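You operate a simulated robot arm through the tools that you are given. There is no shell and no other tool. Be economical: measure what you need, move in short steps, check, and stop when the job is done.

You are at the controls of a simulated two-armed robot. One attempt, no reset.

TASK
Open the bay drawer, take the kit card marked "52" from the top of the bay bench and leave it in the inside of the bay drawer and shut the drawer again. Then take the rubber foot from the parts table top and put it on the top shelf of the bay rack. Do these in the order given.

The check looks at the end state, three seconds after you hand in, the way a careful person would. Anything else that was tipped, shoved, dropped, spilled or broken makes it a failure.

THE ROBOT
Two 6-joint arms with fingered hands on one trunk, on a base that drives. Base frame: it is fixed to the floor where the robot stands at the start and does not move with it; the origin is under the middle of the robot, x ahead of it, y to its left, z up. Lengths are in m, angles in rad, forces in N, time in s.
The left shoulder is at the start at [0.07, 0.168, 1.422], the right one opposite. With the tool pointing down near the work surface each hand reaches from about 0.36 to 0.64 m from the robot's upright axis, wherever it stands, measured 20 degrees to its own side. Places, roughly: bay drawer [0.7, 0, 0.7]; inside of the bay drawer [0.7, 0, 0.6]; rubber foot [-1, -1.5, 0.75]; top shelf of the bay rack [0.8, 2.9, 1.4]. Payload 4 kg a hand.
The tool frame of a hand sits at the grasp point between the pads (the TCP): z along the fingers, y along the line on which they close. The tips reach 0.026 m beyond it. Largest opening 0.132 m; the body of the gripper starts 0.073 m behind the TCP. The gripper is a hand of 3 fingers: y runs from the thumb to the fingers, the wrist lies at [0, 0, -0.224] in the tool frame, and closing takes about 1.5 s.
Orientation is told as [roll, pitch, yaw] about the base's x, y, z axes, in that order, counted from this pose: with the fingers straight down and closing along the base's y, the tool's x points along the base's -x, its y along +y and its z along -z.

THE INTERFACE
- The arms move only by the tool move_arm. It takes "left_rows", "right_rows" or both (then of equal length, played together; a hand with none holds still); each is a list of rows, each a list of 7 numbers: the opening in per cent of the stroke, from 0 (shut) to 100 (fully open), then the shift along the tool's x, y, z in units of 150 mm (1.0 is 150 mm), then the turn, a rotation vector about the tool's x, y, z in units of 90 degrees (1.0 is 90 degrees). In form: [[fingers, x, y, z, rx, ry, rz], ...]. A call has 1 to 8 rows; each row is the pose to reach, as a shift and turn from the pose commanded when the call began, along the tool's axes at that moment. A call with a number of a shift or a turn outside -1 to 1 is refused whole. A row lasts 0.2 s, in which the tool goes at most 0.05 m and 0.15 rad; a call with a longer step from one row to the next is refused whole, and so is a gripper value outside its range. A pose out of reach is approached as far as the arm can. The call stops where the force on the tool passes 40 N (or 10 N more than at its start, if that is more) or the arm is blocked; 0.2 s more then pass. The fingers move at their own pace (about 0.108 m/s each) and stop on an object; they squeeze with about 24 N. The grip force told is the motor's: it shows also when the fingers shut on nothing. Time passes only in rows, and 0.2 s behind the last, so rows that repeat a pose let the fingers close. It gives the time, the measured TCP pose, the force on the tool (base axes), the opening and the grip force at its end, in the units of the frame above (readings bear some noise), with the torque about the TCP (base axes, N m) and any sound that the robot's microphone picked up.
- Cameras (640 x 400 px; columns grow to the right, rows downward): "scene" is now at [0.1189, -0.0171, 1.6323]; the picture's right is [-0.24, -0.97, 0.00], its down [-0.88, 0.22, -0.42] and it looks along [0.41, -0.10, -0.91] (base axes); focal length 252 px, centre (320, 200). "left" rides on the left gripper at [-0.062, 0.003, -0.092] in its tool frame; the picture's right is [-0.05, -1.00, 0.00], its down [0.83, -0.04, -0.56] and it looks along [0.55, -0.03, 0.83] (tool axes); focal length 230 px, centre (320, 200). "right" rides on the right gripper at [0.062, 0.003, -0.092] in its tool frame; the picture's right is [-0.05, 1.00, 0.00], its down [-0.83, -0.04, -0.56] and it looks along [-0.55, -0.03, 0.83] (tool axes); focal length 230 px, centre (320, 200). There is no depth. A picture from a camera that has moved, and an enlarged one, comes with that camera's place and axes in the base frame and with its lens. The place of the scene camera against the robot may be out by one fixed shift of up to 0.025 m in any direction.
- grab_frame(camera): a new picture of that camera. It takes no simulated time.
- move_column(by): slides the trunk up (or, below 0, down) by that many m; the arms and the scene camera ride with it, the base frame stays. It gives what a move gives, with no picture.
- base_move(legs): drives the robot by 1 to 6 legs, each [ahead, left, turn to the left] in m, m and rad, along the robot's own axes; the way and the turn of a leg run together, so that a leg with both is an arc; at most 1.5 m and 3.142 rad a leg. The arms and the cameras ride along, it lands a little off, and it stops where it bumps. It gives what a move gives.
- grasp_type(shape, hand): the hand has 3 fingers and takes this shape, open, in about a second: jaw (thumb against the fingers, like two jaws); tri (thumb and two fingers); tip (a fingertip pinch); poke (one finger out to press); point (the index stretched); flat (the hand flat); cup (the hand cupped); fist (a fist). The gripper value then closes the fingers along that shape, each until it touches; the sizes above hold for jaw. It gives what a move gives, with no picture.
- turn_head(pan, tilt): turns the head with the scene camera to pan (to the left, within 1.501 rad either way) and tilt (down, from -0.506 to 1.204), counted from straight ahead of the robot. It gives what a move gives.
- enlarge(camera, box): a new picture of the part [left, top, right, bottom] of that camera's present view, enlarged. It takes no simulated time.
- job_done(): hands the job in; it is judged then, once.

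Work in short steps. Places have to be worked out from the pictures, the camera data and where the tool is seen: move nearer, look again, correct. Check each grasp and each placing, and mend what went wrong. You have 165 turns and 122 pictures in all, those below and enlarged ones among them. Open the grippers and draw the arms clear of the work before you hand the job in, unless the task says otherwise; then end with one line.

The tools are called as name(argument=value, ...) on one line, values as JSON. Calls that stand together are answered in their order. move_arm: Moves the arms, as the interface text tells. Its arguments: {"type":"object","properties":{"left_rows":{"type":"array","items":{"type":"array","items":{"type":"number"}}},"right_rows":{"type":"array","items":{"type":"array","items":{"type":"number"}}}},"required":[]} The other tools are called the same way: move_column (by) slides the trunk up or down; grasp_type (shape, hand) gives the hand a shape; base_move (legs) drives the base; turn_head (pan, tilt) turns the head that bears the scene camera; grab_frame (camera) takes a picture; enlarge (camera, box) takes an enlarged picture of a part of a camera's view; job_done () hands the job in.

At the start:

```text
time_s: 0.0
left_tcp_pos: [0.5917, 0.187, 1.0455]
left_tcp_rot: [0.0, 0.002, 0.0]
left_ft_force: [-0.1, -0.1, 0.4]
left_wrist_torque: [0.01, 0.02, 0.0]
left_gripper_width: 0.1321
left_finger_force: 0.1
left_shape: jaw
right_tcp_pos: [0.4743, -0.2061, 1.0029]
right_tcp_rot: [0.0, 0.0, -0.001]
right_ft_force: [-0.7, 0.5, -0.1]
right_wrist_torque: [-0.02, -0.03, -0.01]
right_gripper_width: 0.1317
right_finger_force: 0.1
right_shape: jaw
trunk travel left (down, up): [-0.868, 0.072]
robot x, y, heading: [-0.002, -0.0041, 0.001]
head pan, tilt: [-0.243, 1.136]
```

scene: 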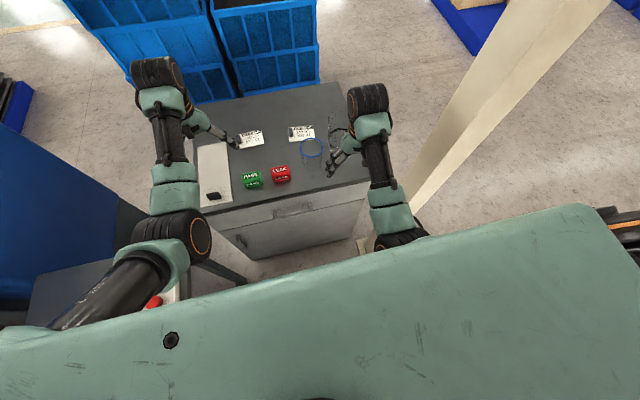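
right: 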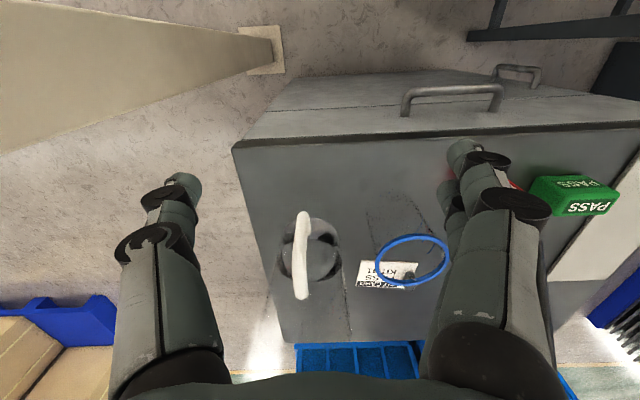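
left: 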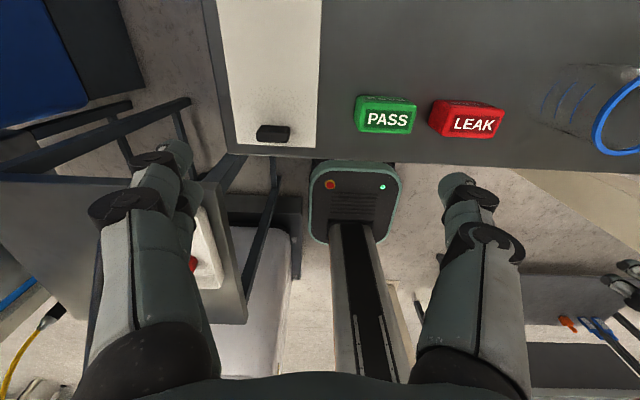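

I see the bench with two cards, a mug-like glass, stamps, and a drawer front. I enlarge the scene to read the cards and see the handle.

enlarge(camera="scene", box=[180, 80, 400, 260])

enlarge(camera="right", box=[220, 40, 640, 320])

```text
2.22 times, centred on (290, 170) of scene
camera zoom: at [0.1189, -0.0171, 1.6323], right [-0.24, -0.97, 0.0], down [-0.88, 0.22, -0.42], along [0.41, -0.1, -0.91], focal length 561 px, centre (387, 267)
```

zoom: 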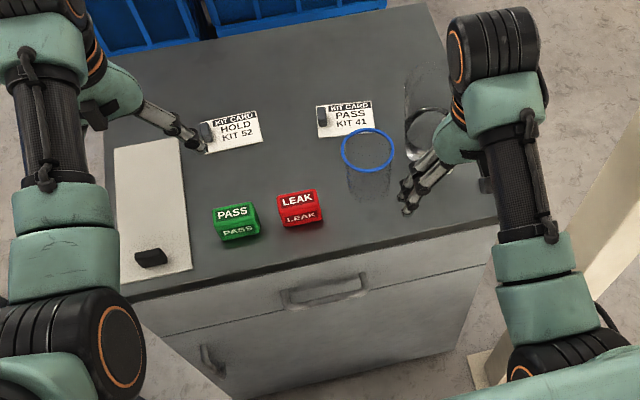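

```text
1.43 times, centred on (430, 180) of right
camera zoom: at [0.4127, -0.2024, 1.0947], right [0.05, 1.0, 0.0], down [0.83, -0.04, 0.56], along [0.55, -0.03, -0.83], focal length 329 px, centre (163, 229)
```

zoom: 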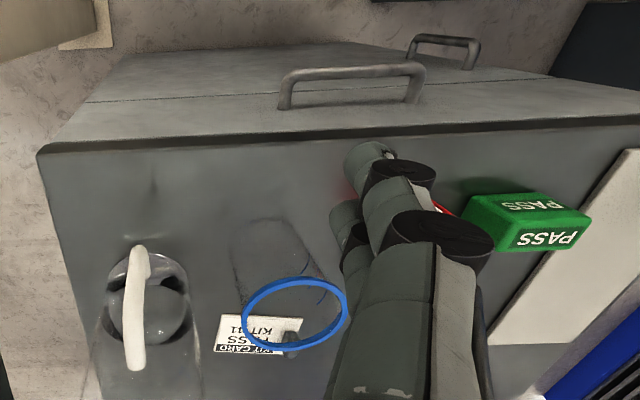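

The handle seems to be near (0.5, 0.0, 0.70). I look around with the head to see obstacles around the base and the rest of the room.

turn_head(pan=0.0, tilt=0.5)

grab_frame(camera="scene")

turn_head(pan=1.5, tilt=0.5)

grab_frame(camera="scene")

turn_head(pan=-1.5, tilt=0.5)

grab_frame(camera="scene")

```text
time_s: 1.0
left_tcp_pos: [0.5899, 0.186, 1.0451]
left_tcp_rot: [0.0, -0.001, 0.001]
left_ft_force: [-0.1, -0.5, 0.8]
left_wrist_torque: [0.02, -0.02, 0.01]
left_gripper_width: 0.1319
left_finger_force: 0.0
left_shape: jaw
right_tcp_pos: [0.4737, -0.2053, 1.0012]
right_tcp_rot: [0.001, 0.001, 0.0]
right_ft_force: [-0.6, -0.4, 0.4]
right_wrist_torque: [-0.01, 0.02, 0.01]
right_gripper_width: 0.1318
right_finger_force: 0.0
right_shape: jaw
trunk travel left (down, up): [-0.868, 0.072]
robot x, y, heading: [-0.0012, -0.0013, 0.001]
head pan, tilt: [0.0, 0.499]
```

```text
116 pictures are left
camera scene: at [0.1511, -0.0025, 1.6821], right [0.0, -1.0, 0.0], down [-0.48, 0.0, -0.88], along [0.88, 0.0, -0.48], focal length 252 px, centre (320, 200)
```

scene: 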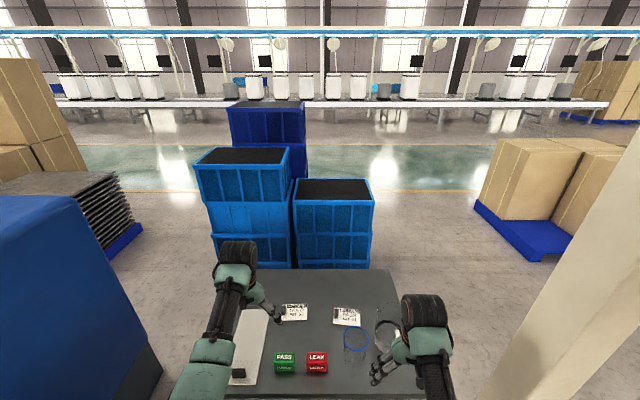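

```text
time_s: 2.6
left_tcp_pos: [0.5909, 0.186, 1.0448]
left_tcp_rot: [-0.001, 0.0, 0.002]
left_ft_force: [0.0, -0.7, -0.7]
left_wrist_torque: [0.02, 0.02, -0.02]
left_gripper_width: 0.1322
left_finger_force: 0.0
left_shape: jaw
right_tcp_pos: [0.474, -0.2056, 1.0024]
right_tcp_rot: [-0.001, 0.0, 0.0]
right_ft_force: [-0.2, 0.6, -0.2]
right_wrist_torque: [0.01, 0.0, 0.02]
right_gripper_width: 0.132
right_finger_force: 0.1
right_shape: jaw
trunk travel left (down, up): [-0.868, 0.072]
robot x, y, heading: [-0.0014, 0.001, -0.001]
head pan, tilt: [1.499, 0.499]
```

```text
115 pictures are left
camera scene: at [0.0667, 0.0882, 1.6822], right [1.0, -0.07, 0.0], down [-0.03, -0.48, -0.88], along [0.06, 0.88, -0.48], focal length 252 px, centre (320, 200)
```

scene: 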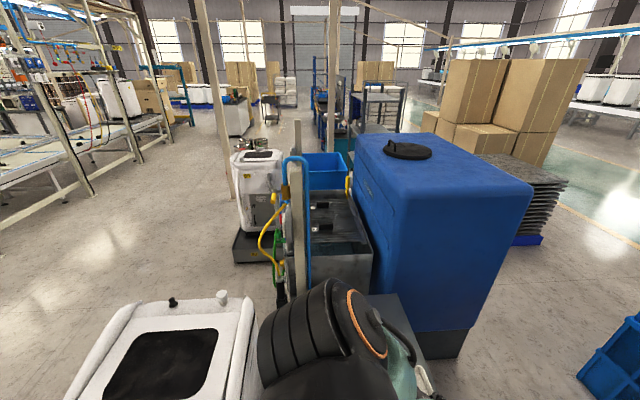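

```text
time_s: 5.2
left_tcp_pos: [0.5911, 0.1872, 1.0462]
left_tcp_rot: [0.0, 0.001, 0.0]
left_ft_force: [-0.4, -0.3, -0.3]
left_wrist_torque: [-0.03, 0.0, 0.0]
left_gripper_width: 0.1319
left_finger_force: 0.2
left_shape: jaw
right_tcp_pos: [0.4747, -0.2048, 1.0016]
right_tcp_rot: [-0.001, 0.0, 0.001]
right_ft_force: [0.5, 0.5, -0.3]
right_wrist_torque: [0.0, 0.01, 0.01]
right_gripper_width: 0.132
right_finger_force: 0.2
right_shape: jaw
trunk travel left (down, up): [-0.868, 0.072]
robot x, y, heading: [-0.0001, -0.0015, 0.002]
head pan, tilt: [-1.499, 0.499]
```

```text
114 pictures are left
camera scene: at [0.0666, -0.0933, 1.6822], right [-1.0, -0.07, 0.0], down [-0.03, 0.48, -0.88], along [0.06, -0.88, -0.48], focal length 252 px, centre (320, 200)
```

scene: 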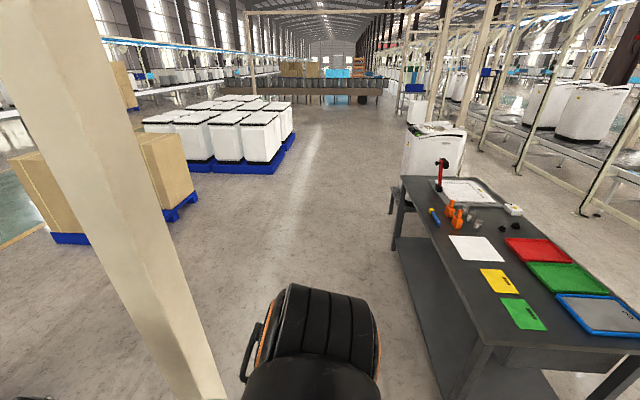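

Left is a washing machine and tank, right a pillar and the parts table; straight back is free. I back off 0.3 m and shift right a bit, so the left hand can face the handle horizontally.

base_move(legs=[[-0.32, 0, 0], [0, -0.2, 0]])

turn_head(pan=0.25, tilt=0.75)

grab_frame(camera="scene")

```text
time_s: 8.6
left_tcp_pos: [0.2652, -0.0136, 1.0441]
left_tcp_rot: [-0.003, 0.0, -0.005]
left_ft_force: [0.1, 0.1, -0.5]
left_wrist_torque: [0.0, 0.03, 0.01]
left_gripper_width: 0.1318
left_finger_force: 0.2
left_shape: jaw
right_tcp_pos: [0.1457, -0.4058, 1.0022]
right_tcp_rot: [-0.001, -0.002, -0.005]
right_ft_force: [0.6, -0.4, 0.2]
right_wrist_torque: [-0.04, 0.03, -0.02]
right_gripper_width: 0.132
right_finger_force: 0.0
right_shape: jaw
trunk travel left (down, up): [-0.868, 0.072]
robot x, y, heading: [-0.3276, -0.1975, -0.007]
head pan, tilt: [-1.499, 0.499]
```

```text
time_s: 10.4
left_tcp_pos: [0.2643, -0.0177, 1.0454]
left_tcp_rot: [-0.001, 0.0, -0.006]
left_ft_force: [0.0, -0.3, -0.2]
left_wrist_torque: [-0.02, -0.01, 0.0]
left_gripper_width: 0.1322
left_finger_force: 0.0
left_shape: jaw
right_tcp_pos: [0.1454, -0.4081, 1.0015]
right_tcp_rot: [0.0, -0.001, -0.006]
right_ft_force: [-0.1, -0.8, -0.3]
right_wrist_torque: [-0.02, 0.03, -0.01]
right_gripper_width: 0.132
right_finger_force: 0.1
right_shape: jaw
trunk travel left (down, up): [-0.868, 0.072]
robot x, y, heading: [-0.3263, -0.2013, -0.007]
head pan, tilt: [0.25, 0.75]
```

```text
113 pictures are left
camera scene: at [-0.187, -0.1827, 1.6603], right [0.24, -0.97, 0.0], down [-0.66, -0.16, -0.73], along [0.71, 0.18, -0.68], focal length 252 px, centre (320, 200)
```

scene: 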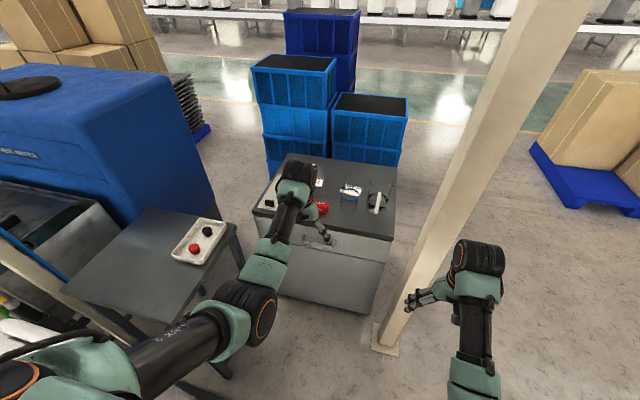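

Now I turn the left hand from pointing down to pointing forward (pitch about base y), in air ahead of the bench.

move_arm(left_rows=[[100, -0.06, 0, 0, 0, -0.09, 0], [100, -0.12, 0, 0, 0, -0.18, 0], [100, -0.18, 0, 0, 0, -0.27, 0], [100, -0.24, 0, 0, 0, -0.36, 0], [100, -0.3, 0, 0, 0, -0.45, 0], [100, -0.36, 0, 0, 0, -0.54, 0], [100, -0.42, 0, 0, 0, -0.63, 0], [100, -0.48, 0, 0, 0, -0.72, 0]])

```text
time_s: 12.2
left_tcp_pos: [0.3351, -0.0173, 1.0449]
left_tcp_rot: [0.002, -1.134, -0.007]
left_ft_force: [-0.6, 0.1, 0.3]
left_wrist_torque: [-0.01, 0.03, 0.0]
left_gripper_width: 0.1321
left_finger_force: 0.2
left_shape: jaw
right_tcp_pos: [0.1461, -0.4069, 1.0023]
right_tcp_rot: [-0.001, -0.001, -0.004]
right_ft_force: [-0.1, -1.4, -0.3]
right_wrist_torque: [-0.04, 0.02, -0.03]
right_gripper_width: 0.1316
right_finger_force: 0.0
right_shape: jaw
trunk travel left (down, up): [-0.868, 0.072]
robot x, y, heading: [-0.3269, -0.2022, -0.006]
head pan, tilt: [0.25, 0.75]
```

Pitch reads -1.13 rad, i.e. 25° below horizontal, a good tilt. Now roll 90° about the tool's z so the fingers close vertically.

move_arm(left_rows=[[100, 0, 0, 0, 0, 0, 0.09], [100, 0, 0, 0, 0, 0, 0.18], [100, 0, 0, 0, 0, 0, 0.27], [100, 0, 0, 0, 0, 0, 0.36], [100, 0, 0, 0, 0, 0, 0.45], [100, 0, 0, 0, 0, 0, 0.54], [100, 0, 0, 0, 0, 0, 0.63], [100, 0, 0, 0, 0, 0, 0.72]])

move_arm(left_rows=[[100, 0, 0, 0, 0, 0, 0.07], [100, 0, 0, 0, 0, 0, 0.14], [100, 0, 0, 0, 0, 0, 0.21], [100, 0, 0, 0, 0, 0, 0.28]])

grab_frame(camera="scene")

grab_frame(camera="left")

```text
time_s: 14.0
left_tcp_pos: [0.3373, -0.0168, 1.046]
left_tcp_rot: [1.092, -0.392, -1.381]
left_ft_force: [-0.1, 0.3, -0.7]
left_wrist_torque: [-0.03, 0.04, 0.04]
left_gripper_width: 0.132
left_finger_force: 0.1
left_shape: jaw
right_tcp_pos: [0.146, -0.408, 1.0022]
right_tcp_rot: [0.0, 0.0, -0.005]
right_ft_force: [0.2, 0.2, -0.4]
right_wrist_torque: [0.02, 0.03, 0.01]
right_gripper_width: 0.1321
right_finger_force: 0.1
right_shape: jaw
trunk travel left (down, up): [-0.868, 0.072]
robot x, y, heading: [-0.3272, -0.1977, -0.004]
head pan, tilt: [0.25, 0.75]
```

```text
time_s: 15.0
left_tcp_pos: [0.3363, -0.0157, 1.0446]
left_tcp_rot: [1.131, 0.002, -1.579]
left_ft_force: [0.5, 0.4, -0.2]
left_wrist_torque: [0.0, -0.02, 0.0]
left_gripper_width: 0.1319
left_finger_force: 0.0
left_shape: jaw
right_tcp_pos: [0.1451, -0.4077, 1.0018]
right_tcp_rot: [0.002, 0.001, -0.003]
right_ft_force: [-0.7, 0.2, -0.4]
right_wrist_torque: [-0.01, 0.01, 0.0]
right_gripper_width: 0.1322
right_finger_force: 0.1
right_shape: jaw
trunk travel left (down, up): [-0.868, 0.072]
robot x, y, heading: [-0.3306, -0.1989, -0.005]
head pan, tilt: [0.25, 0.75]
```

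```text
112 pictures are left
camera scene: at [-0.1872, -0.1829, 1.6603], right [0.24, -0.97, 0.0], down [-0.66, -0.16, -0.73], along [0.71, 0.18, -0.68], focal length 252 px, centre (320, 200)
```

scene: 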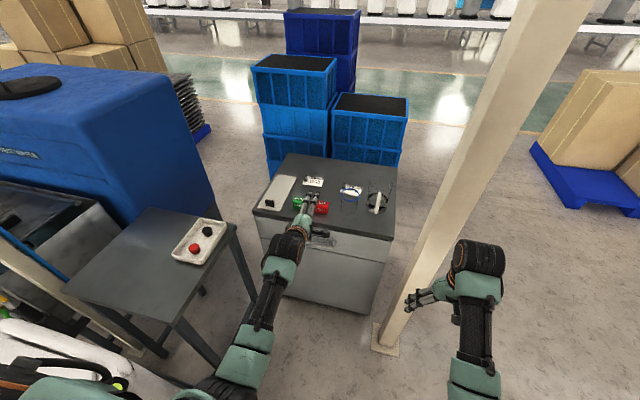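

```text
111 pictures are left
camera left: at [0.2546, -0.0774, 1.0876], right [-0.43, -0.05, -0.9], down [-0.52, 0.83, 0.2], along [0.74, 0.55, -0.38], focal length 230 px, centre (320, 200)
```

left: 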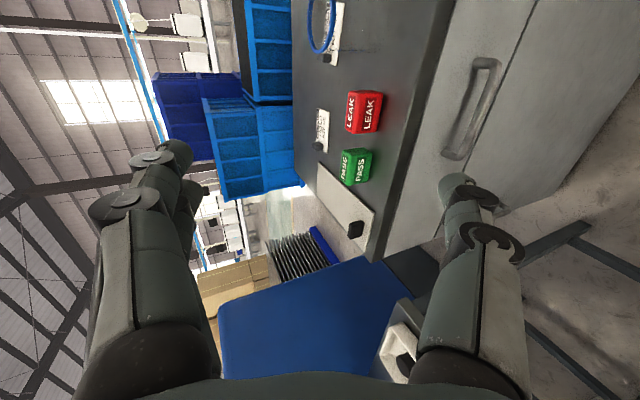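

The left hand is posed well. Handle estimate stays near (0.50, 0.0, 0.70). I lower the trunk 0.3 m and look again.

move_column(by=-0.3)

grab_frame(camera="left")

enlarge(camera="scene", box=[220, 120, 440, 257])

```text
time_s: 18.0
left_tcp_pos: [0.337, -0.0166, 0.746]
left_tcp_rot: [1.132, 0.001, -1.576]
left_ft_force: [0.0, 0.2, -0.1]
left_wrist_torque: [0.02, -0.02, 0.0]
left_gripper_width: 0.1321
left_finger_force: 0.0
left_shape: jaw
right_tcp_pos: [0.1453, -0.4077, 0.7016]
right_tcp_rot: [0.0, 0.0, -0.004]
right_ft_force: [0.2, 0.0, -0.9]
right_wrist_torque: [-0.02, 0.01, -0.02]
right_gripper_width: 0.1321
right_finger_force: 0.0
right_shape: jaw
trunk travel left (down, up): [-0.568, 0.372]
robot x, y, heading: [-0.3257, -0.197, -0.003]
head pan, tilt: [0.25, 0.75]
```

```text
110 pictures are left
camera left: at [0.2545, -0.0773, 0.7878], right [-0.43, -0.05, -0.9], down [-0.52, 0.83, 0.2], along [0.74, 0.55, -0.38], focal length 230 px, centre (320, 200)
```

left: 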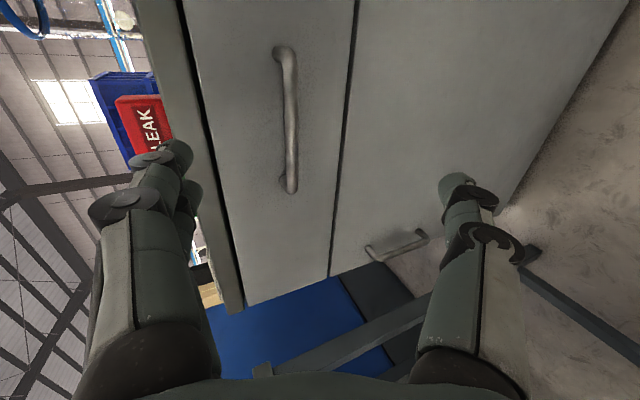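

```text
2.91 times, centred on (330, 188) of scene
camera zoom: at [-0.1873, -0.1828, 1.3603], right [0.24, -0.97, 0.0], down [-0.66, -0.16, -0.73], along [0.71, 0.18, -0.68], focal length 734 px, centre (291, 234)
```

zoom: 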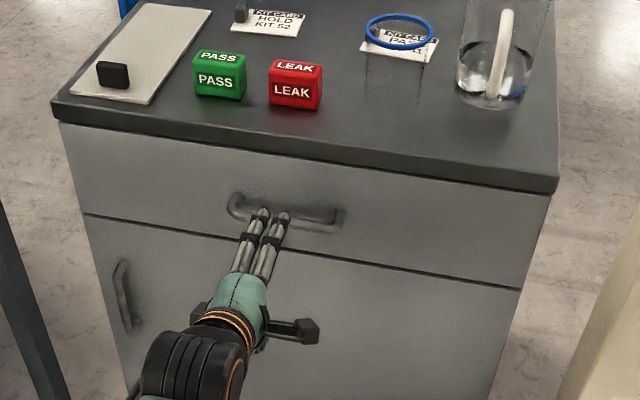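

Triangulation gives the handle bar at about (0.504, -0.004, 0.703). I level the hand fully, narrow the opening, and come to 8 cm before the bar.

move_arm(left_rows=[[45, 0.02, -0.006, 0.15, -0.07, 0, 0], [45, 0.04, -0.012, 0.3, -0.14, 0, 0], [45, 0.06, -0.018, 0.45, -0.21, 0, 0], [45, 0.084, -0.025, 0.623, -0.28, 0, 0], [45, 0.084, -0.025, 0.623, -0.28, 0, 0]])

grab_frame(camera="left")

enlarge(camera="scene", box=[220, 120, 440, 257])

```text
time_s: 19.2
left_tcp_pos: [0.4214, -0.0037, 0.7024]
left_tcp_rot: [1.572, 0.0, -1.573]
left_ft_force: [0.0, 1.3, -0.3]
left_wrist_torque: [0.0, -0.01, 0.02]
left_gripper_width: 0.0593
left_finger_force: 0.1
left_shape: jaw
left hand out of reach, approached as far as the arm can: row 3
right_tcp_pos: [0.1457, -0.4075, 0.7024]
right_tcp_rot: [0.0, -0.001, -0.005]
right_ft_force: [-0.2, 0.7, -0.2]
right_wrist_torque: [0.03, 0.01, -0.01]
right_gripper_width: 0.132
right_finger_force: 0.1
right_shape: jaw
trunk travel left (down, up): [-0.568, 0.372]
robot x, y, heading: [-0.3284, -0.2043, -0.002]
head pan, tilt: [0.25, 0.75]
```

```text
108 pictures are left
camera left: at [0.3286, -0.0647, 0.7062], right [0.0, -0.05, -1.0], down [-0.55, 0.83, -0.04], along [0.83, 0.55, -0.03], focal length 230 px, centre (320, 200)
```

left: 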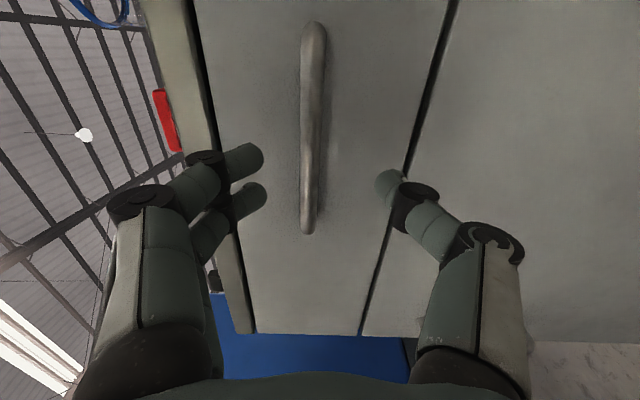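

```text
2.91 times, centred on (330, 188) of scene
camera zoom: at [-0.1887, -0.1828, 1.3605], right [0.24, -0.97, 0.0], down [-0.66, -0.16, -0.73], along [0.71, 0.18, -0.68], focal length 734 px, centre (291, 234)
```

zoom: 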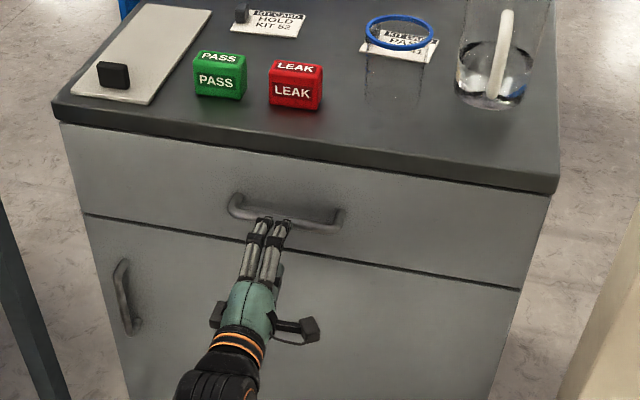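

The bar sits centred between the fingers at z≈0.707. I advance 0.075 m with the arm, gently.

move_arm(left_rows=[[45, -0.02, 0.03, 0.15, 0, 0, 0], [45, -0.02, 0.03, 0.3, 0, 0, 0], [45, -0.02, 0.03, 0.42, 0, 0, 0], [45, -0.02, 0.03, 0.5, 0, 0, 0]])

grab_frame(camera="left")

```text
time_s: 20.2
left_tcp_pos: [0.4616, -0.0055, 0.7215]
left_tcp_rot: [1.572, 0.0, -1.574]
left_ft_force: [0.4, 0.3, -0.4]
left_wrist_torque: [0.02, 0.04, -0.01]
left_gripper_width: 0.0597
left_finger_force: 0.1
left_shape: jaw
left hand out of reach, approached as far as the arm can: row 2, 3, 4
right_tcp_pos: [0.1453, -0.4075, 0.7032]
right_tcp_rot: [-0.001, 0.0, -0.007]
right_ft_force: [0.7, 0.2, -0.2]
right_wrist_torque: [-0.02, 0.0, 0.01]
right_gripper_width: 0.1315
right_finger_force: 0.0
right_shape: jaw
trunk travel left (down, up): [-0.568, 0.372]
robot x, y, heading: [-0.3288, -0.1992, -0.004]
head pan, tilt: [0.25, 0.75]
```

```text
106 pictures are left
camera left: at [0.3705, -0.0658, 0.7254], right [0.0, -0.05, -1.0], down [-0.55, 0.83, -0.04], along [0.83, 0.55, -0.03], focal length 230 px, centre (320, 200)
```

left: 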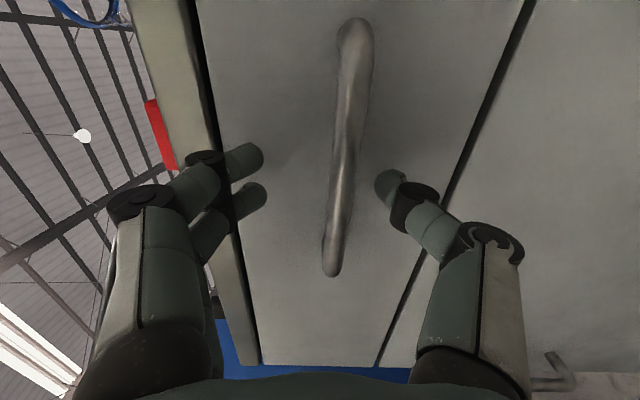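

The arm is at its reach limit and rose to z 0.72. I retract 5 cm and lower slightly, then drive the base ahead in place of the arm.

move_arm(left_rows=[[45, 0, -0.04, -0.17, 0, 0, 0], [45, 0, -0.09, -0.35, 0, 0, 0], [45, 0, -0.09, -0.35, 0, 0, 0]])

base_move(legs=[[0.075, 0, 0]])

grab_frame(camera="left")

```text
time_s: 21.0
left_tcp_pos: [0.4069, -0.0048, 0.7079]
left_tcp_rot: [1.568, 0.001, -1.578]
left_ft_force: [0.4, 0.6, -0.3]
left_wrist_torque: [-0.03, -0.01, 0.01]
left_gripper_width: 0.0592
left_finger_force: 0.0
left_shape: jaw
right_tcp_pos: [0.1448, -0.4076, 0.7008]
right_tcp_rot: [0.0, 0.001, -0.005]
right_ft_force: [-0.7, -0.2, 0.4]
right_wrist_torque: [0.0, -0.01, 0.01]
right_gripper_width: 0.1319
right_finger_force: 0.1
right_shape: jaw
trunk travel left (down, up): [-0.568, 0.372]
robot x, y, heading: [-0.3295, -0.2034, -0.005]
head pan, tilt: [0.25, 0.75]
```

```text
time_s: 22.0
left_tcp_pos: [0.4836, -0.004, 0.7069]
left_tcp_rot: [1.569, 0.001, -1.576]
left_ft_force: [0.3, 0.4, -0.1]
left_wrist_torque: [0.02, 0.02, 0.02]
left_gripper_width: 0.0597
left_finger_force: 0.1
left_shape: jaw
right_tcp_pos: [0.2202, -0.4085, 0.7013]
right_tcp_rot: [0.0, 0.001, -0.004]
right_ft_force: [-0.3, 1.0, 0.0]
right_wrist_torque: [0.0, -0.01, 0.03]
right_gripper_width: 0.132
right_finger_force: 0.1
right_shape: jaw
trunk travel left (down, up): [-0.568, 0.372]
robot x, y, heading: [-0.2531, -0.2027, -0.003]
head pan, tilt: [0.25, 0.75]
```

```text
105 pictures are left
camera left: at [0.3902, -0.065, 0.7107], right [0.0, -0.05, -1.0], down [-0.55, 0.83, -0.04], along [0.83, 0.55, -0.03], focal length 230 px, centre (320, 200)
```

left: 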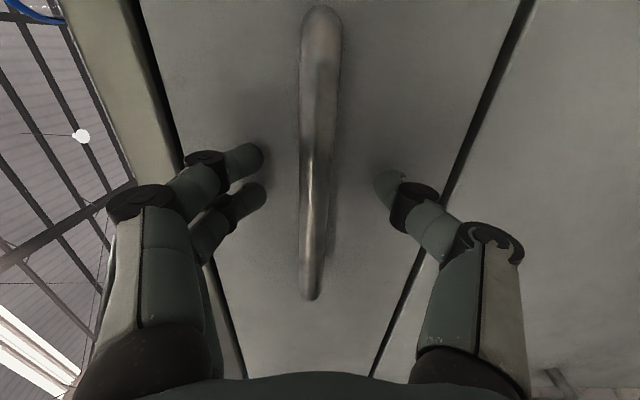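

The bar is right between the fingers. A further 15 mm ahead, then close.

move_arm(left_rows=[[45, 0, 0, 0.06, 0, 0, 0], [45, 0, 0, 0.11, 0, 0, 0], [0, 0, 0, 0.11, 0, 0, 0], [0, 0, 0, 0.11, 0, 0, 0], [0, 0, 0, 0.11, 0, 0, 0], [0, 0, 0, 0.11, 0, 0, 0], [0, 0, 0, 0.11, 0, 0, 0]])

grab_frame(camera="left")

```text
time_s: 22.6
left_tcp_pos: [0.4867, -0.0048, 0.7047]
left_tcp_rot: [1.567, 0.0, -1.575]
left_ft_force: [-28.6, -1.3, 5.8]
left_wrist_torque: [0.04, -1.25, -0.02]
left_gripper_width: 0.063
left_finger_force: 0.1
left_shape: jaw
right_tcp_pos: [0.2164, -0.408, 0.7034]
right_tcp_rot: [0.002, -0.002, -0.002]
right_ft_force: [-0.9, -0.5, 0.1]
right_wrist_torque: [0.0, 0.04, 0.01]
right_gripper_width: 0.1319
right_finger_force: 0.2
right_shape: jaw
trunk travel left (down, up): [-0.568, 0.372]
robot x, y, heading: [-0.2553, -0.2018, -0.005]
head pan, tilt: [0.25, 0.75]
stopped in row 2 (left hand): the force on the tool passed its limit at 46 N (the readings are from after the stop); the commanded pose is now the measured one
```

```text
104 pictures are left
camera left: at [0.3954, -0.0654, 0.7071], right [-0.01, -0.05, -1.0], down [-0.55, 0.83, -0.04], along [0.83, 0.55, -0.03], focal length 230 px, centre (320, 200)
```

left: 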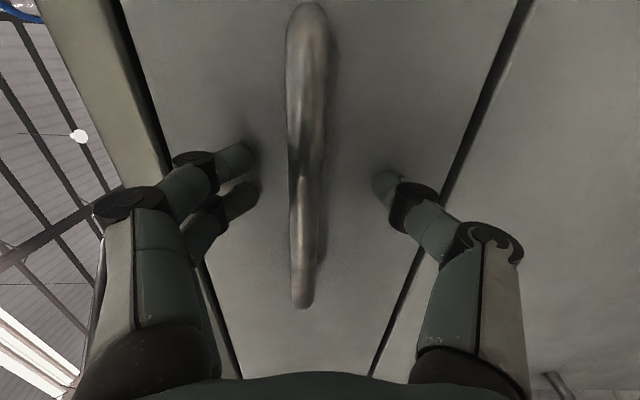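

The fingertips touched the drawer front. Back 4 mm and close on the bar.

move_arm(left_rows=[[45, 0, 0.02, -0.03, 0, 0, 0], [0, 0, 0.02, -0.03, 0, 0, 0], [0, 0, 0.02, -0.03, 0, 0, 0], [0, 0, 0.02, -0.03, 0, 0, 0], [0, 0, 0.02, -0.03, 0, 0, 0], [0, 0, 0.02, -0.03, 0, 0, 0]])

grab_frame(camera="left")

```text
time_s: 24.0
left_tcp_pos: [0.4872, -0.0039, 0.7048]
left_tcp_rot: [1.561, 0.001, -1.574]
left_ft_force: [0.0, -0.1, -0.6]
left_wrist_torque: [-0.02, -0.01, -0.04]
left_gripper_width: 0.0
left_finger_force: 23.6
left_shape: jaw
right_tcp_pos: [0.2196, -0.4079, 0.7018]
right_tcp_rot: [0.001, -0.002, -0.008]
right_ft_force: [0.4, -0.7, 0.5]
right_wrist_torque: [-0.04, -0.05, 0.0]
right_gripper_width: 0.1319
right_finger_force: 0.0
right_shape: jaw
trunk travel left (down, up): [-0.568, 0.372]
robot x, y, heading: [-0.2561, -0.1996, 0.001]
head pan, tilt: [0.25, 0.75]
```

```text
103 pictures are left
camera left: at [0.395, -0.0648, 0.7096], right [-0.01, -0.05, -1.0], down [-0.55, 0.83, -0.04], along [0.83, 0.55, -0.04], focal length 230 px, centre (320, 200)
```

left: 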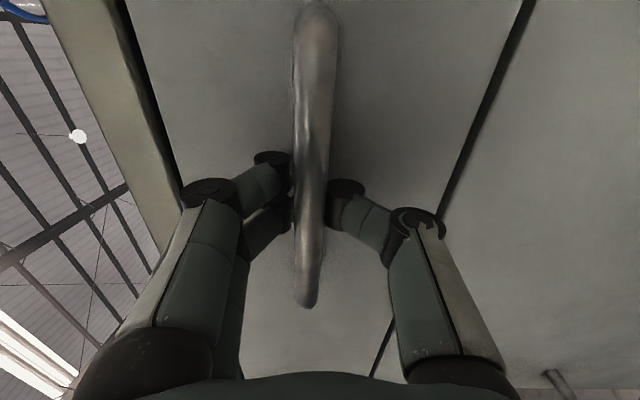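

The fingertips seem to meet behind the bar (hooked). I pull by driving the base back a little and check.

base_move(legs=[[-0.08, 0, 0]])

grab_frame(camera="scene")

```text
time_s: 25.0
left_tcp_pos: [0.4082, -0.004, 0.7069]
left_tcp_rot: [1.565, 0.001, -1.576]
left_ft_force: [0.5, 0.5, -2.1]
left_wrist_torque: [-0.04, -0.02, -0.01]
left_gripper_width: 0.0001
left_finger_force: 24.1
left_shape: jaw
right_tcp_pos: [0.1389, -0.4085, 0.7014]
right_tcp_rot: [0.0, 0.0, -0.004]
right_ft_force: [-0.1, -0.1, -0.1]
right_wrist_torque: [-0.01, -0.01, 0.04]
right_gripper_width: 0.1319
right_finger_force: 0.1
right_shape: jaw
trunk travel left (down, up): [-0.568, 0.372]
robot x, y, heading: [-0.3336, -0.1996, -0.009]
head pan, tilt: [0.25, 0.75]
```

```text
102 pictures are left
camera scene: at [-0.1937, -0.1829, 1.3603], right [0.24, -0.97, 0.0], down [-0.66, -0.16, -0.73], along [0.71, 0.18, -0.68], focal length 252 px, centre (320, 200)
```

scene: 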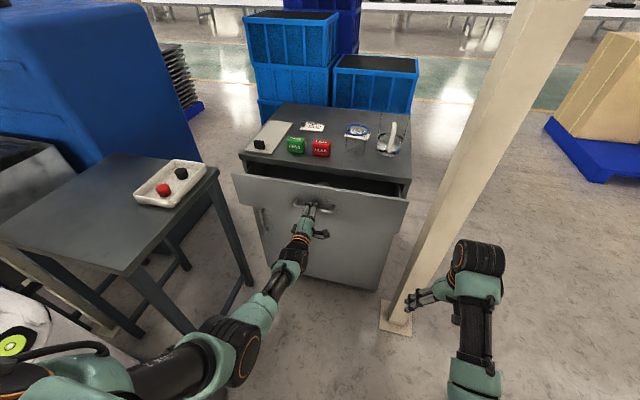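

The drawer is opening. Pull another 0.17 m.

base_move(legs=[[-0.17, 0, 0]])

grab_frame(camera="scene")

grab_frame(camera="left")

```text
time_s: 26.5
left_tcp_pos: [0.2415, -0.003, 0.7059]
left_tcp_rot: [1.568, 0.0, -1.575]
left_ft_force: [0.8, -0.4, -3.2]
left_wrist_torque: [-0.01, 0.01, 0.0]
left_gripper_width: 0.0002
left_finger_force: 23.8
left_shape: jaw
right_tcp_pos: [-0.027, -0.4068, 0.7024]
right_tcp_rot: [0.001, 0.0, -0.006]
right_ft_force: [0.5, 0.1, -0.6]
right_wrist_torque: [0.0, -0.02, 0.01]
right_gripper_width: 0.1317
right_finger_force: 0.1
right_shape: jaw
trunk travel left (down, up): [-0.568, 0.372]
robot x, y, heading: [-0.4998, -0.1985, -0.006]
head pan, tilt: [0.25, 0.75]
```

```text
101 pictures are left
camera scene: at [-0.36, -0.1817, 1.3603], right [0.24, -0.97, 0.0], down [-0.66, -0.17, -0.73], along [0.71, 0.18, -0.68], focal length 252 px, centre (320, 200)
```

scene: 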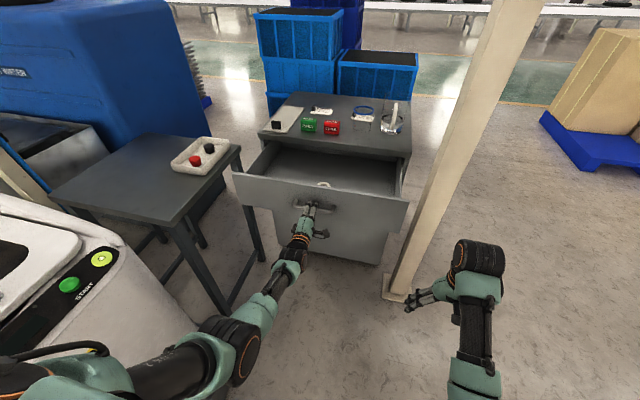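

```text
100 pictures are left
camera left: at [0.1493, -0.0636, 0.7108], right [-0.01, -0.05, -1.0], down [-0.55, 0.83, -0.04], along [0.83, 0.55, -0.03], focal length 230 px, centre (320, 200)
```

left: 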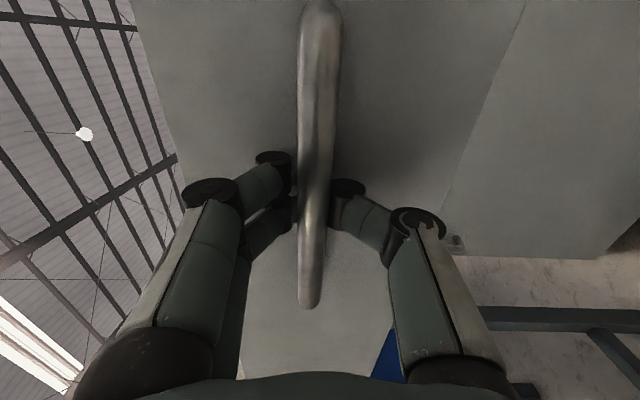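

The drawer is open ~0.25 m. I open the fingers and draw the hand back 12 cm.

move_arm(left_rows=[[45, 0, 0, 0, 0, 0, 0], [45, 0, 0, 0, 0, 0, 0], [45, 0, 0, 0, 0, 0, 0], [45, 0, 0, 0, 0, 0, 0], [45, 0, 0, -0.2, 0, 0, 0], [45, 0, 0, -0.45, 0, 0, 0], [45, 0, 0, -0.7, 0, 0, 0]])

grab_frame(camera="left")

```text
time_s: 28.1
left_tcp_pos: [0.133, -0.0017, 0.7096]
left_tcp_rot: [1.567, 0.002, -1.577]
left_ft_force: [-0.2, -0.1, -0.3]
left_wrist_torque: [0.0, 0.02, 0.03]
left_gripper_width: 0.0588
left_finger_force: 0.1
left_shape: jaw
right_tcp_pos: [-0.0271, -0.4048, 0.7023]
right_tcp_rot: [-0.001, -0.002, -0.004]
right_ft_force: [-0.1, 0.3, 0.6]
right_wrist_torque: [0.0, -0.01, 0.03]
right_gripper_width: 0.1319
right_finger_force: 0.0
right_shape: jaw
trunk travel left (down, up): [-0.568, 0.372]
robot x, y, heading: [-0.5041, -0.1992, -0.008]
head pan, tilt: [0.25, 0.75]
```

```text
99 pictures are left
camera left: at [0.0411, -0.0624, 0.7129], right [0.0, -0.05, -1.0], down [-0.55, 0.83, -0.04], along [0.83, 0.55, -0.03], focal length 230 px, centre (320, 200)
```

left: 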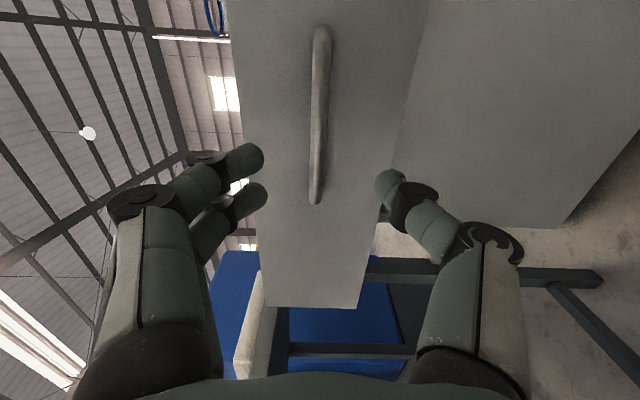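

Released cleanly. Now I raise the left hand while unrolling it, then pitch it down again.

move_arm(left_rows=[[60, 0, 0.12, 0, 0, 0, -0.09], [60, 0, 0.24, 0, 0, 0, -0.18], [60, 0, 0.36, 0, 0, 0, -0.27], [60, 0, 0.48, 0, 0, 0, -0.36], [60, 0, 0.6, 0, 0, 0, -0.45], [60, 0, 0.72, 0, 0, 0, -0.54], [60, 0, 0.84, 0, 0, 0, -0.63], [60, 0, 0.96, 0, 0, 0, -0.72]])

move_arm(left_rows=[[60, 0, 0, 0, 0, 0, -0.07], [60, 0, 0, 0, 0, 0, -0.14], [60, 0, 0, 0, 0, 0, -0.21], [60, 0, 0, 0, 0, 0, -0.28]])

```text
time_s: 29.9
left_tcp_pos: [0.1374, -0.0031, 0.8502]
left_tcp_rot: [1.557, -1.132, -1.564]
left_ft_force: [-0.4, 1.2, -0.7]
left_wrist_torque: [0.02, 0.0, 0.0]
left_gripper_width: 0.0786
left_finger_force: 0.0
left_shape: jaw
right_tcp_pos: [-0.0273, -0.4063, 0.7023]
right_tcp_rot: [0.0, 0.001, -0.006]
right_ft_force: [0.4, 0.7, 0.2]
right_wrist_torque: [0.01, 0.0, 0.02]
right_gripper_width: 0.1319
right_finger_force: 0.0
right_shape: jaw
trunk travel left (down, up): [-0.568, 0.372]
robot x, y, heading: [-0.5009, -0.2025, -0.008]
head pan, tilt: [0.25, 0.75]
```

```text
time_s: 30.9
left_tcp_pos: [0.138, -0.0016, 0.851]
left_tcp_rot: [-0.265, -1.563, 0.261]
left_ft_force: [-0.1, 0.5, 0.6]
left_wrist_torque: [-0.06, 0.0, -0.01]
left_gripper_width: 0.079
left_finger_force: 0.2
left_shape: jaw
right_tcp_pos: [-0.026, -0.4057, 0.7021]
right_tcp_rot: [0.0, -0.001, -0.006]
right_ft_force: [-0.9, 0.7, -0.2]
right_wrist_torque: [0.0, -0.03, 0.01]
right_gripper_width: 0.1319
right_finger_force: 0.1
right_shape: jaw
trunk travel left (down, up): [-0.568, 0.372]
robot x, y, heading: [-0.5036, -0.197, -0.002]
head pan, tilt: [0.25, 0.75]
```

Next I pitch the fingers down to about 25° from vertical while raising another 15 cm.

move_arm(left_rows=[[60, -0.125, 0, 0, 0, 0.09, 0], [60, -0.25, 0, 0, 0, 0.18, 0], [60, -0.375, 0, 0, 0, 0.27, 0], [60, -0.5, 0, 0, 0, 0.36, 0], [60, -0.625, 0, 0, 0, 0.45, 0], [60, -0.75, 0, 0, 0, 0.54, 0], [60, -0.875, 0, 0, 0, 0.63, 0], [60, -1, 0, 0, 0, 0.72, 0]])

turn_head(pan=0.2, tilt=0.9)

grab_frame(camera="scene")

```text
time_s: 32.7
left_tcp_pos: [0.1693, -0.0074, 0.9813]
left_tcp_rot: [0.0, -0.431, -0.003]
left_ft_force: [-0.3, -0.5, -0.3]
left_wrist_torque: [0.02, 0.02, 0.0]
left_gripper_width: 0.0784
left_finger_force: 0.0
left_shape: jaw
left hand out of reach, approached as far as the arm can: row 8
right_tcp_pos: [-0.0264, -0.4068, 0.7012]
right_tcp_rot: [-0.001, 0.001, -0.006]
right_ft_force: [0.1, -0.6, 0.3]
right_wrist_torque: [0.0, 0.05, 0.02]
right_gripper_width: 0.1319
right_finger_force: 0.0
right_shape: jaw
trunk travel left (down, up): [-0.568, 0.372]
robot x, y, heading: [-0.4998, -0.2, -0.003]
head pan, tilt: [0.25, 0.75]
```

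```text
time_s: 33.4
left_tcp_pos: [0.1666, -0.0082, 0.9829]
left_tcp_rot: [-0.001, -0.437, -0.004]
left_ft_force: [-0.2, 0.7, -0.5]
left_wrist_torque: [0.01, 0.0, -0.03]
left_gripper_width: 0.0789
left_finger_force: 0.1
left_shape: jaw
right_tcp_pos: [-0.0285, -0.4069, 0.7011]
right_tcp_rot: [0.001, 0.0, -0.003]
right_ft_force: [0.9, 1.1, -0.2]
right_wrist_torque: [-0.01, -0.04, 0.03]
right_gripper_width: 0.1317
right_finger_force: 0.1
right_shape: jaw
trunk travel left (down, up): [-0.568, 0.372]
robot x, y, heading: [-0.4991, -0.2015, -0.005]
head pan, tilt: [0.201, 0.901]
```

```text
98 pictures are left
camera scene: at [-0.3666, -0.1871, 1.3484], right [0.19, -0.98, 0.0], down [-0.77, -0.15, -0.62], along [0.61, 0.12, -0.78], focal length 252 px, centre (320, 200)
```

scene: 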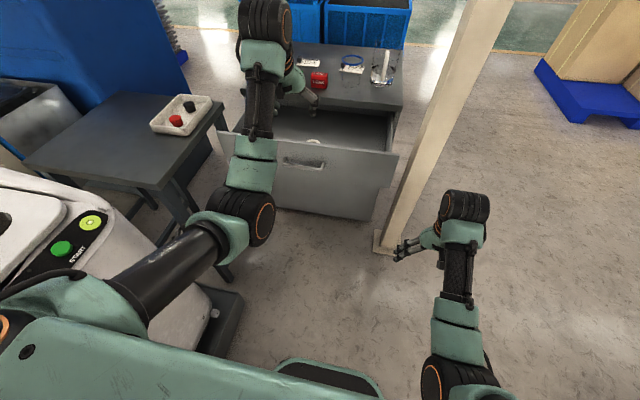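

Arms look fine. I tuck the right hand back, out and up, so it clears the bench while I drive in.

move_arm(right_rows=[[100, 0.12, -0.12, -0.12, 0, 0, 0], [100, 0.24, -0.24, -0.24, 0, 0, 0], [100, 0.36, -0.36, -0.36, 0, 0, 0], [100, 0.48, -0.48, -0.48, 0, 0, 0], [100, 0.6, -0.6, -0.6, 0, 0, 0]])

base_move(legs=[[0.4, 0.08, 0]])

grab_frame(camera="scene")

grab_frame(camera="left")

```text
time_s: 34.6
left_tcp_pos: [0.1669, -0.0092, 0.9826]
left_tcp_rot: [0.001, -0.434, -0.005]
left_ft_force: [0.1, -0.6, 0.6]
left_wrist_torque: [0.01, 0.03, -0.01]
left_gripper_width: 0.0787
left_finger_force: 0.0
left_shape: jaw
right_tcp_pos: [-0.1429, -0.5333, 0.7775]
right_tcp_rot: [0.011, -0.008, -0.005]
right_ft_force: [-0.2, 0.0, 0.7]
right_wrist_torque: [0.04, 0.0, 0.03]
right_gripper_width: 0.1321
right_finger_force: 0.1
right_shape: jaw
right hand out of reach, approached as far as the arm can: row 1, 2, 3, 4, 5
trunk travel left (down, up): [-0.568, 0.372]
robot x, y, heading: [-0.4996, -0.201, -0.002]
head pan, tilt: [0.201, 0.901]
```

```text
time_s: 37.1
left_tcp_pos: [0.5692, 0.0691, 0.9822]
left_tcp_rot: [0.001, -0.436, -0.005]
left_ft_force: [-0.9, 0.8, 0.3]
left_wrist_torque: [-0.03, -0.01, 0.03]
left_gripper_width: 0.0787
left_finger_force: 0.0
left_shape: jaw
right_tcp_pos: [0.2607, -0.4556, 0.7788]
right_tcp_rot: [0.008, -0.007, -0.005]
right_ft_force: [0.8, 0.3, 0.3]
right_wrist_torque: [0.03, -0.01, 0.0]
right_gripper_width: 0.1323
right_finger_force: 0.1
right_shape: jaw
trunk travel left (down, up): [-0.568, 0.372]
robot x, y, heading: [-0.0967, -0.1199, -0.005]
head pan, tilt: [0.201, 0.901]
```

```text
97 pictures are left
camera scene: at [0.0356, -0.1098, 1.3483], right [0.19, -0.98, 0.0], down [-0.77, -0.15, -0.62], along [0.61, 0.12, -0.78], focal length 252 px, centre (320, 200)
```

scene: 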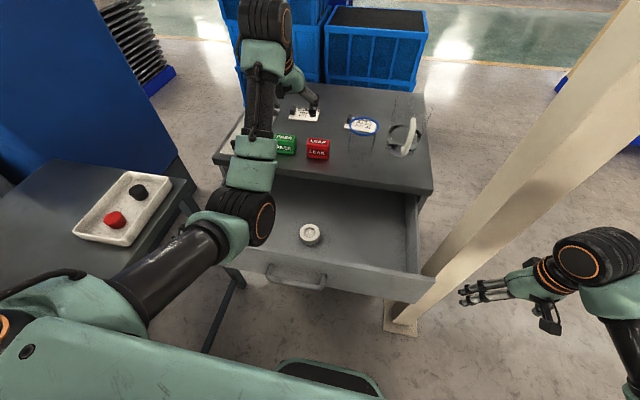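

```text
96 pictures are left
camera left: at [0.586, 0.0728, 1.0921], right [0.04, -1.0, 0.02], down [-0.99, -0.04, 0.15], along [-0.15, -0.03, -0.99], focal length 230 px, centre (320, 200)
```

left: 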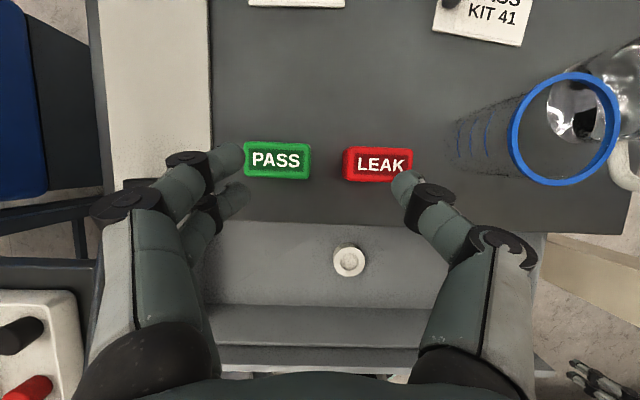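

Drawer has a tape roll inside near the middle; the card lies ahead. I drive 0.12 m more ahead and look straight down with the hand camera.

base_move(legs=[[0.12, 0.0, 0]])

grab_frame(camera="left")

grab_frame(camera="scene")

```text
time_s: 38.3
left_tcp_pos: [0.6595, 0.0627, 0.9828]
left_tcp_rot: [0.001, -0.433, -0.013]
left_ft_force: [0.6, 0.0, -0.1]
left_wrist_torque: [-0.01, -0.01, -0.02]
left_gripper_width: 0.0787
left_finger_force: 0.1
left_shape: jaw
right_tcp_pos: [0.3401, -0.4579, 0.7782]
right_tcp_rot: [0.006, 0.001, -0.003]
right_ft_force: [-0.4, 1.2, -0.5]
right_wrist_torque: [0.03, 0.0, -0.04]
right_gripper_width: 0.1319
right_finger_force: 0.0
right_shape: jaw
trunk travel left (down, up): [-0.568, 0.372]
robot x, y, heading: [-0.0112, -0.1251, -0.012]
head pan, tilt: [0.201, 0.901]
stopped in leg 1: the robot was blocked; the commanded pose is now the measured one
```

```text
95 pictures are left
camera left: at [0.6767, 0.0658, 1.0926], right [0.03, -1.0, 0.02], down [-0.99, -0.03, 0.15], along [-0.15, -0.03, -0.99], focal length 230 px, centre (320, 200)
```

left: 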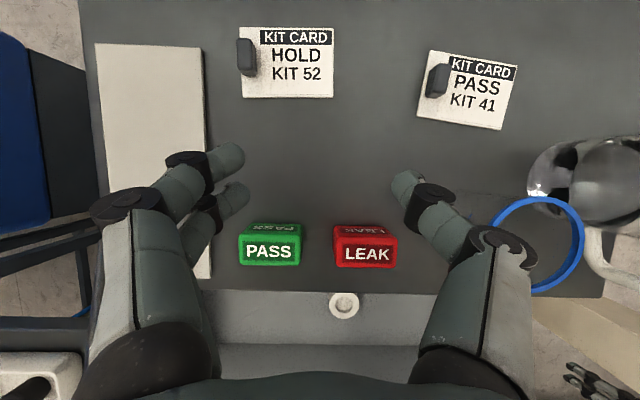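

```text
94 pictures are left
camera scene: at [0.1241, -0.1125, 1.3487], right [0.19, -0.98, 0.0], down [-0.77, -0.15, -0.62], along [0.61, 0.12, -0.78], focal length 252 px, centre (320, 200)
```

scene: 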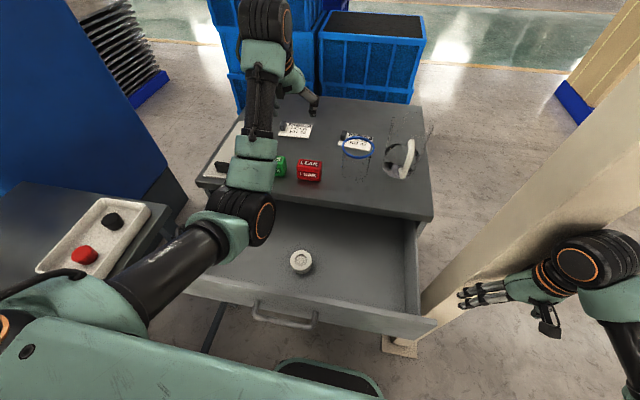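

Stopped by the drawer handle, I think, at x≈-0.01; nothing else looks moved. The tab of card 52 is at about (0.79, 0.144, 0.81). I move over it and descend partway.

move_arm(left_rows=[[40, -0.197, 0.135, 0.091, 0, 0, 0], [40, -0.394, 0.27, 0.182, 0, 0, 0], [40, -0.59, 0.405, 0.273, 0, 0, 0], [40, -0.787, 0.54, 0.364, 0, 0, 0], [40, -0.66, 0.54, 0.62, 0, 0, 0], [40, -0.55, 0.54, 0.87, 0, 0, 0]])

grab_frame(camera="left")

enlarge(camera="scene", box=[200, 60, 440, 210])

```text
time_s: 39.7
left_tcp_pos: [0.7938, 0.1442, 0.8977]
left_tcp_rot: [0.003, -0.435, -0.013]
left_ft_force: [0.7, -0.5, 0.3]
left_wrist_torque: [0.02, -0.04, -0.01]
left_gripper_width: 0.0533
left_finger_force: 0.1
left_shape: jaw
right_tcp_pos: [0.3398, -0.457, 0.7775]
right_tcp_rot: [0.01, 0.001, -0.003]
right_ft_force: [0.3, 0.4, 0.0]
right_wrist_torque: [-0.02, -0.01, -0.01]
right_gripper_width: 0.1319
right_finger_force: 0.0
right_shape: jaw
trunk travel left (down, up): [-0.568, 0.372]
robot x, y, heading: [-0.0105, -0.1174, -0.014]
head pan, tilt: [0.201, 0.901]
```

```text
93 pictures are left
camera left: at [0.8109, 0.1478, 1.0074], right [0.04, -1.0, 0.02], down [-0.99, -0.03, 0.15], along [-0.15, -0.03, -0.99], focal length 230 px, centre (320, 200)
```

left: 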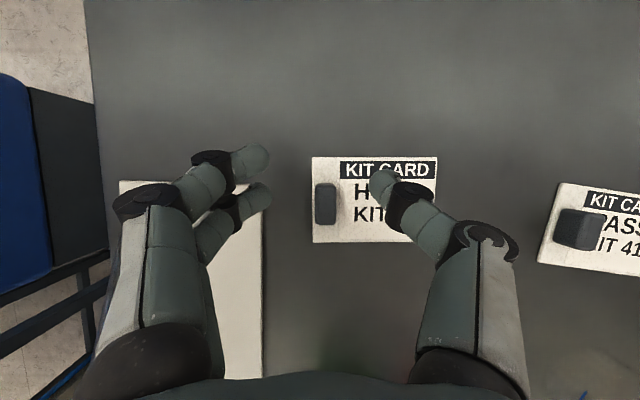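

```text
2.67 times, centred on (320, 135) of scene
camera zoom: at [0.1237, -0.1121, 1.3485], right [0.19, -0.98, 0.0], down [-0.77, -0.15, -0.62], along [0.61, 0.12, -0.78], focal length 673 px, centre (320, 373)
```

zoom: 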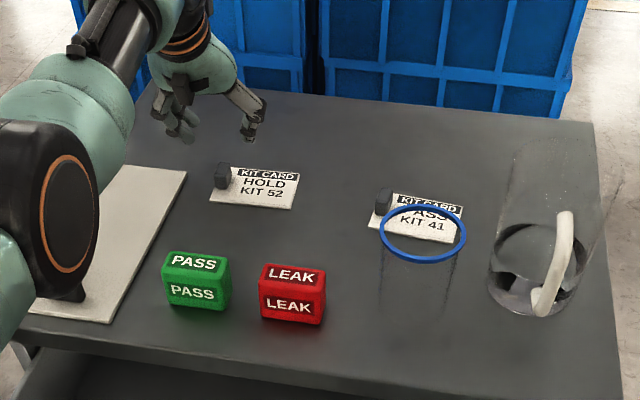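

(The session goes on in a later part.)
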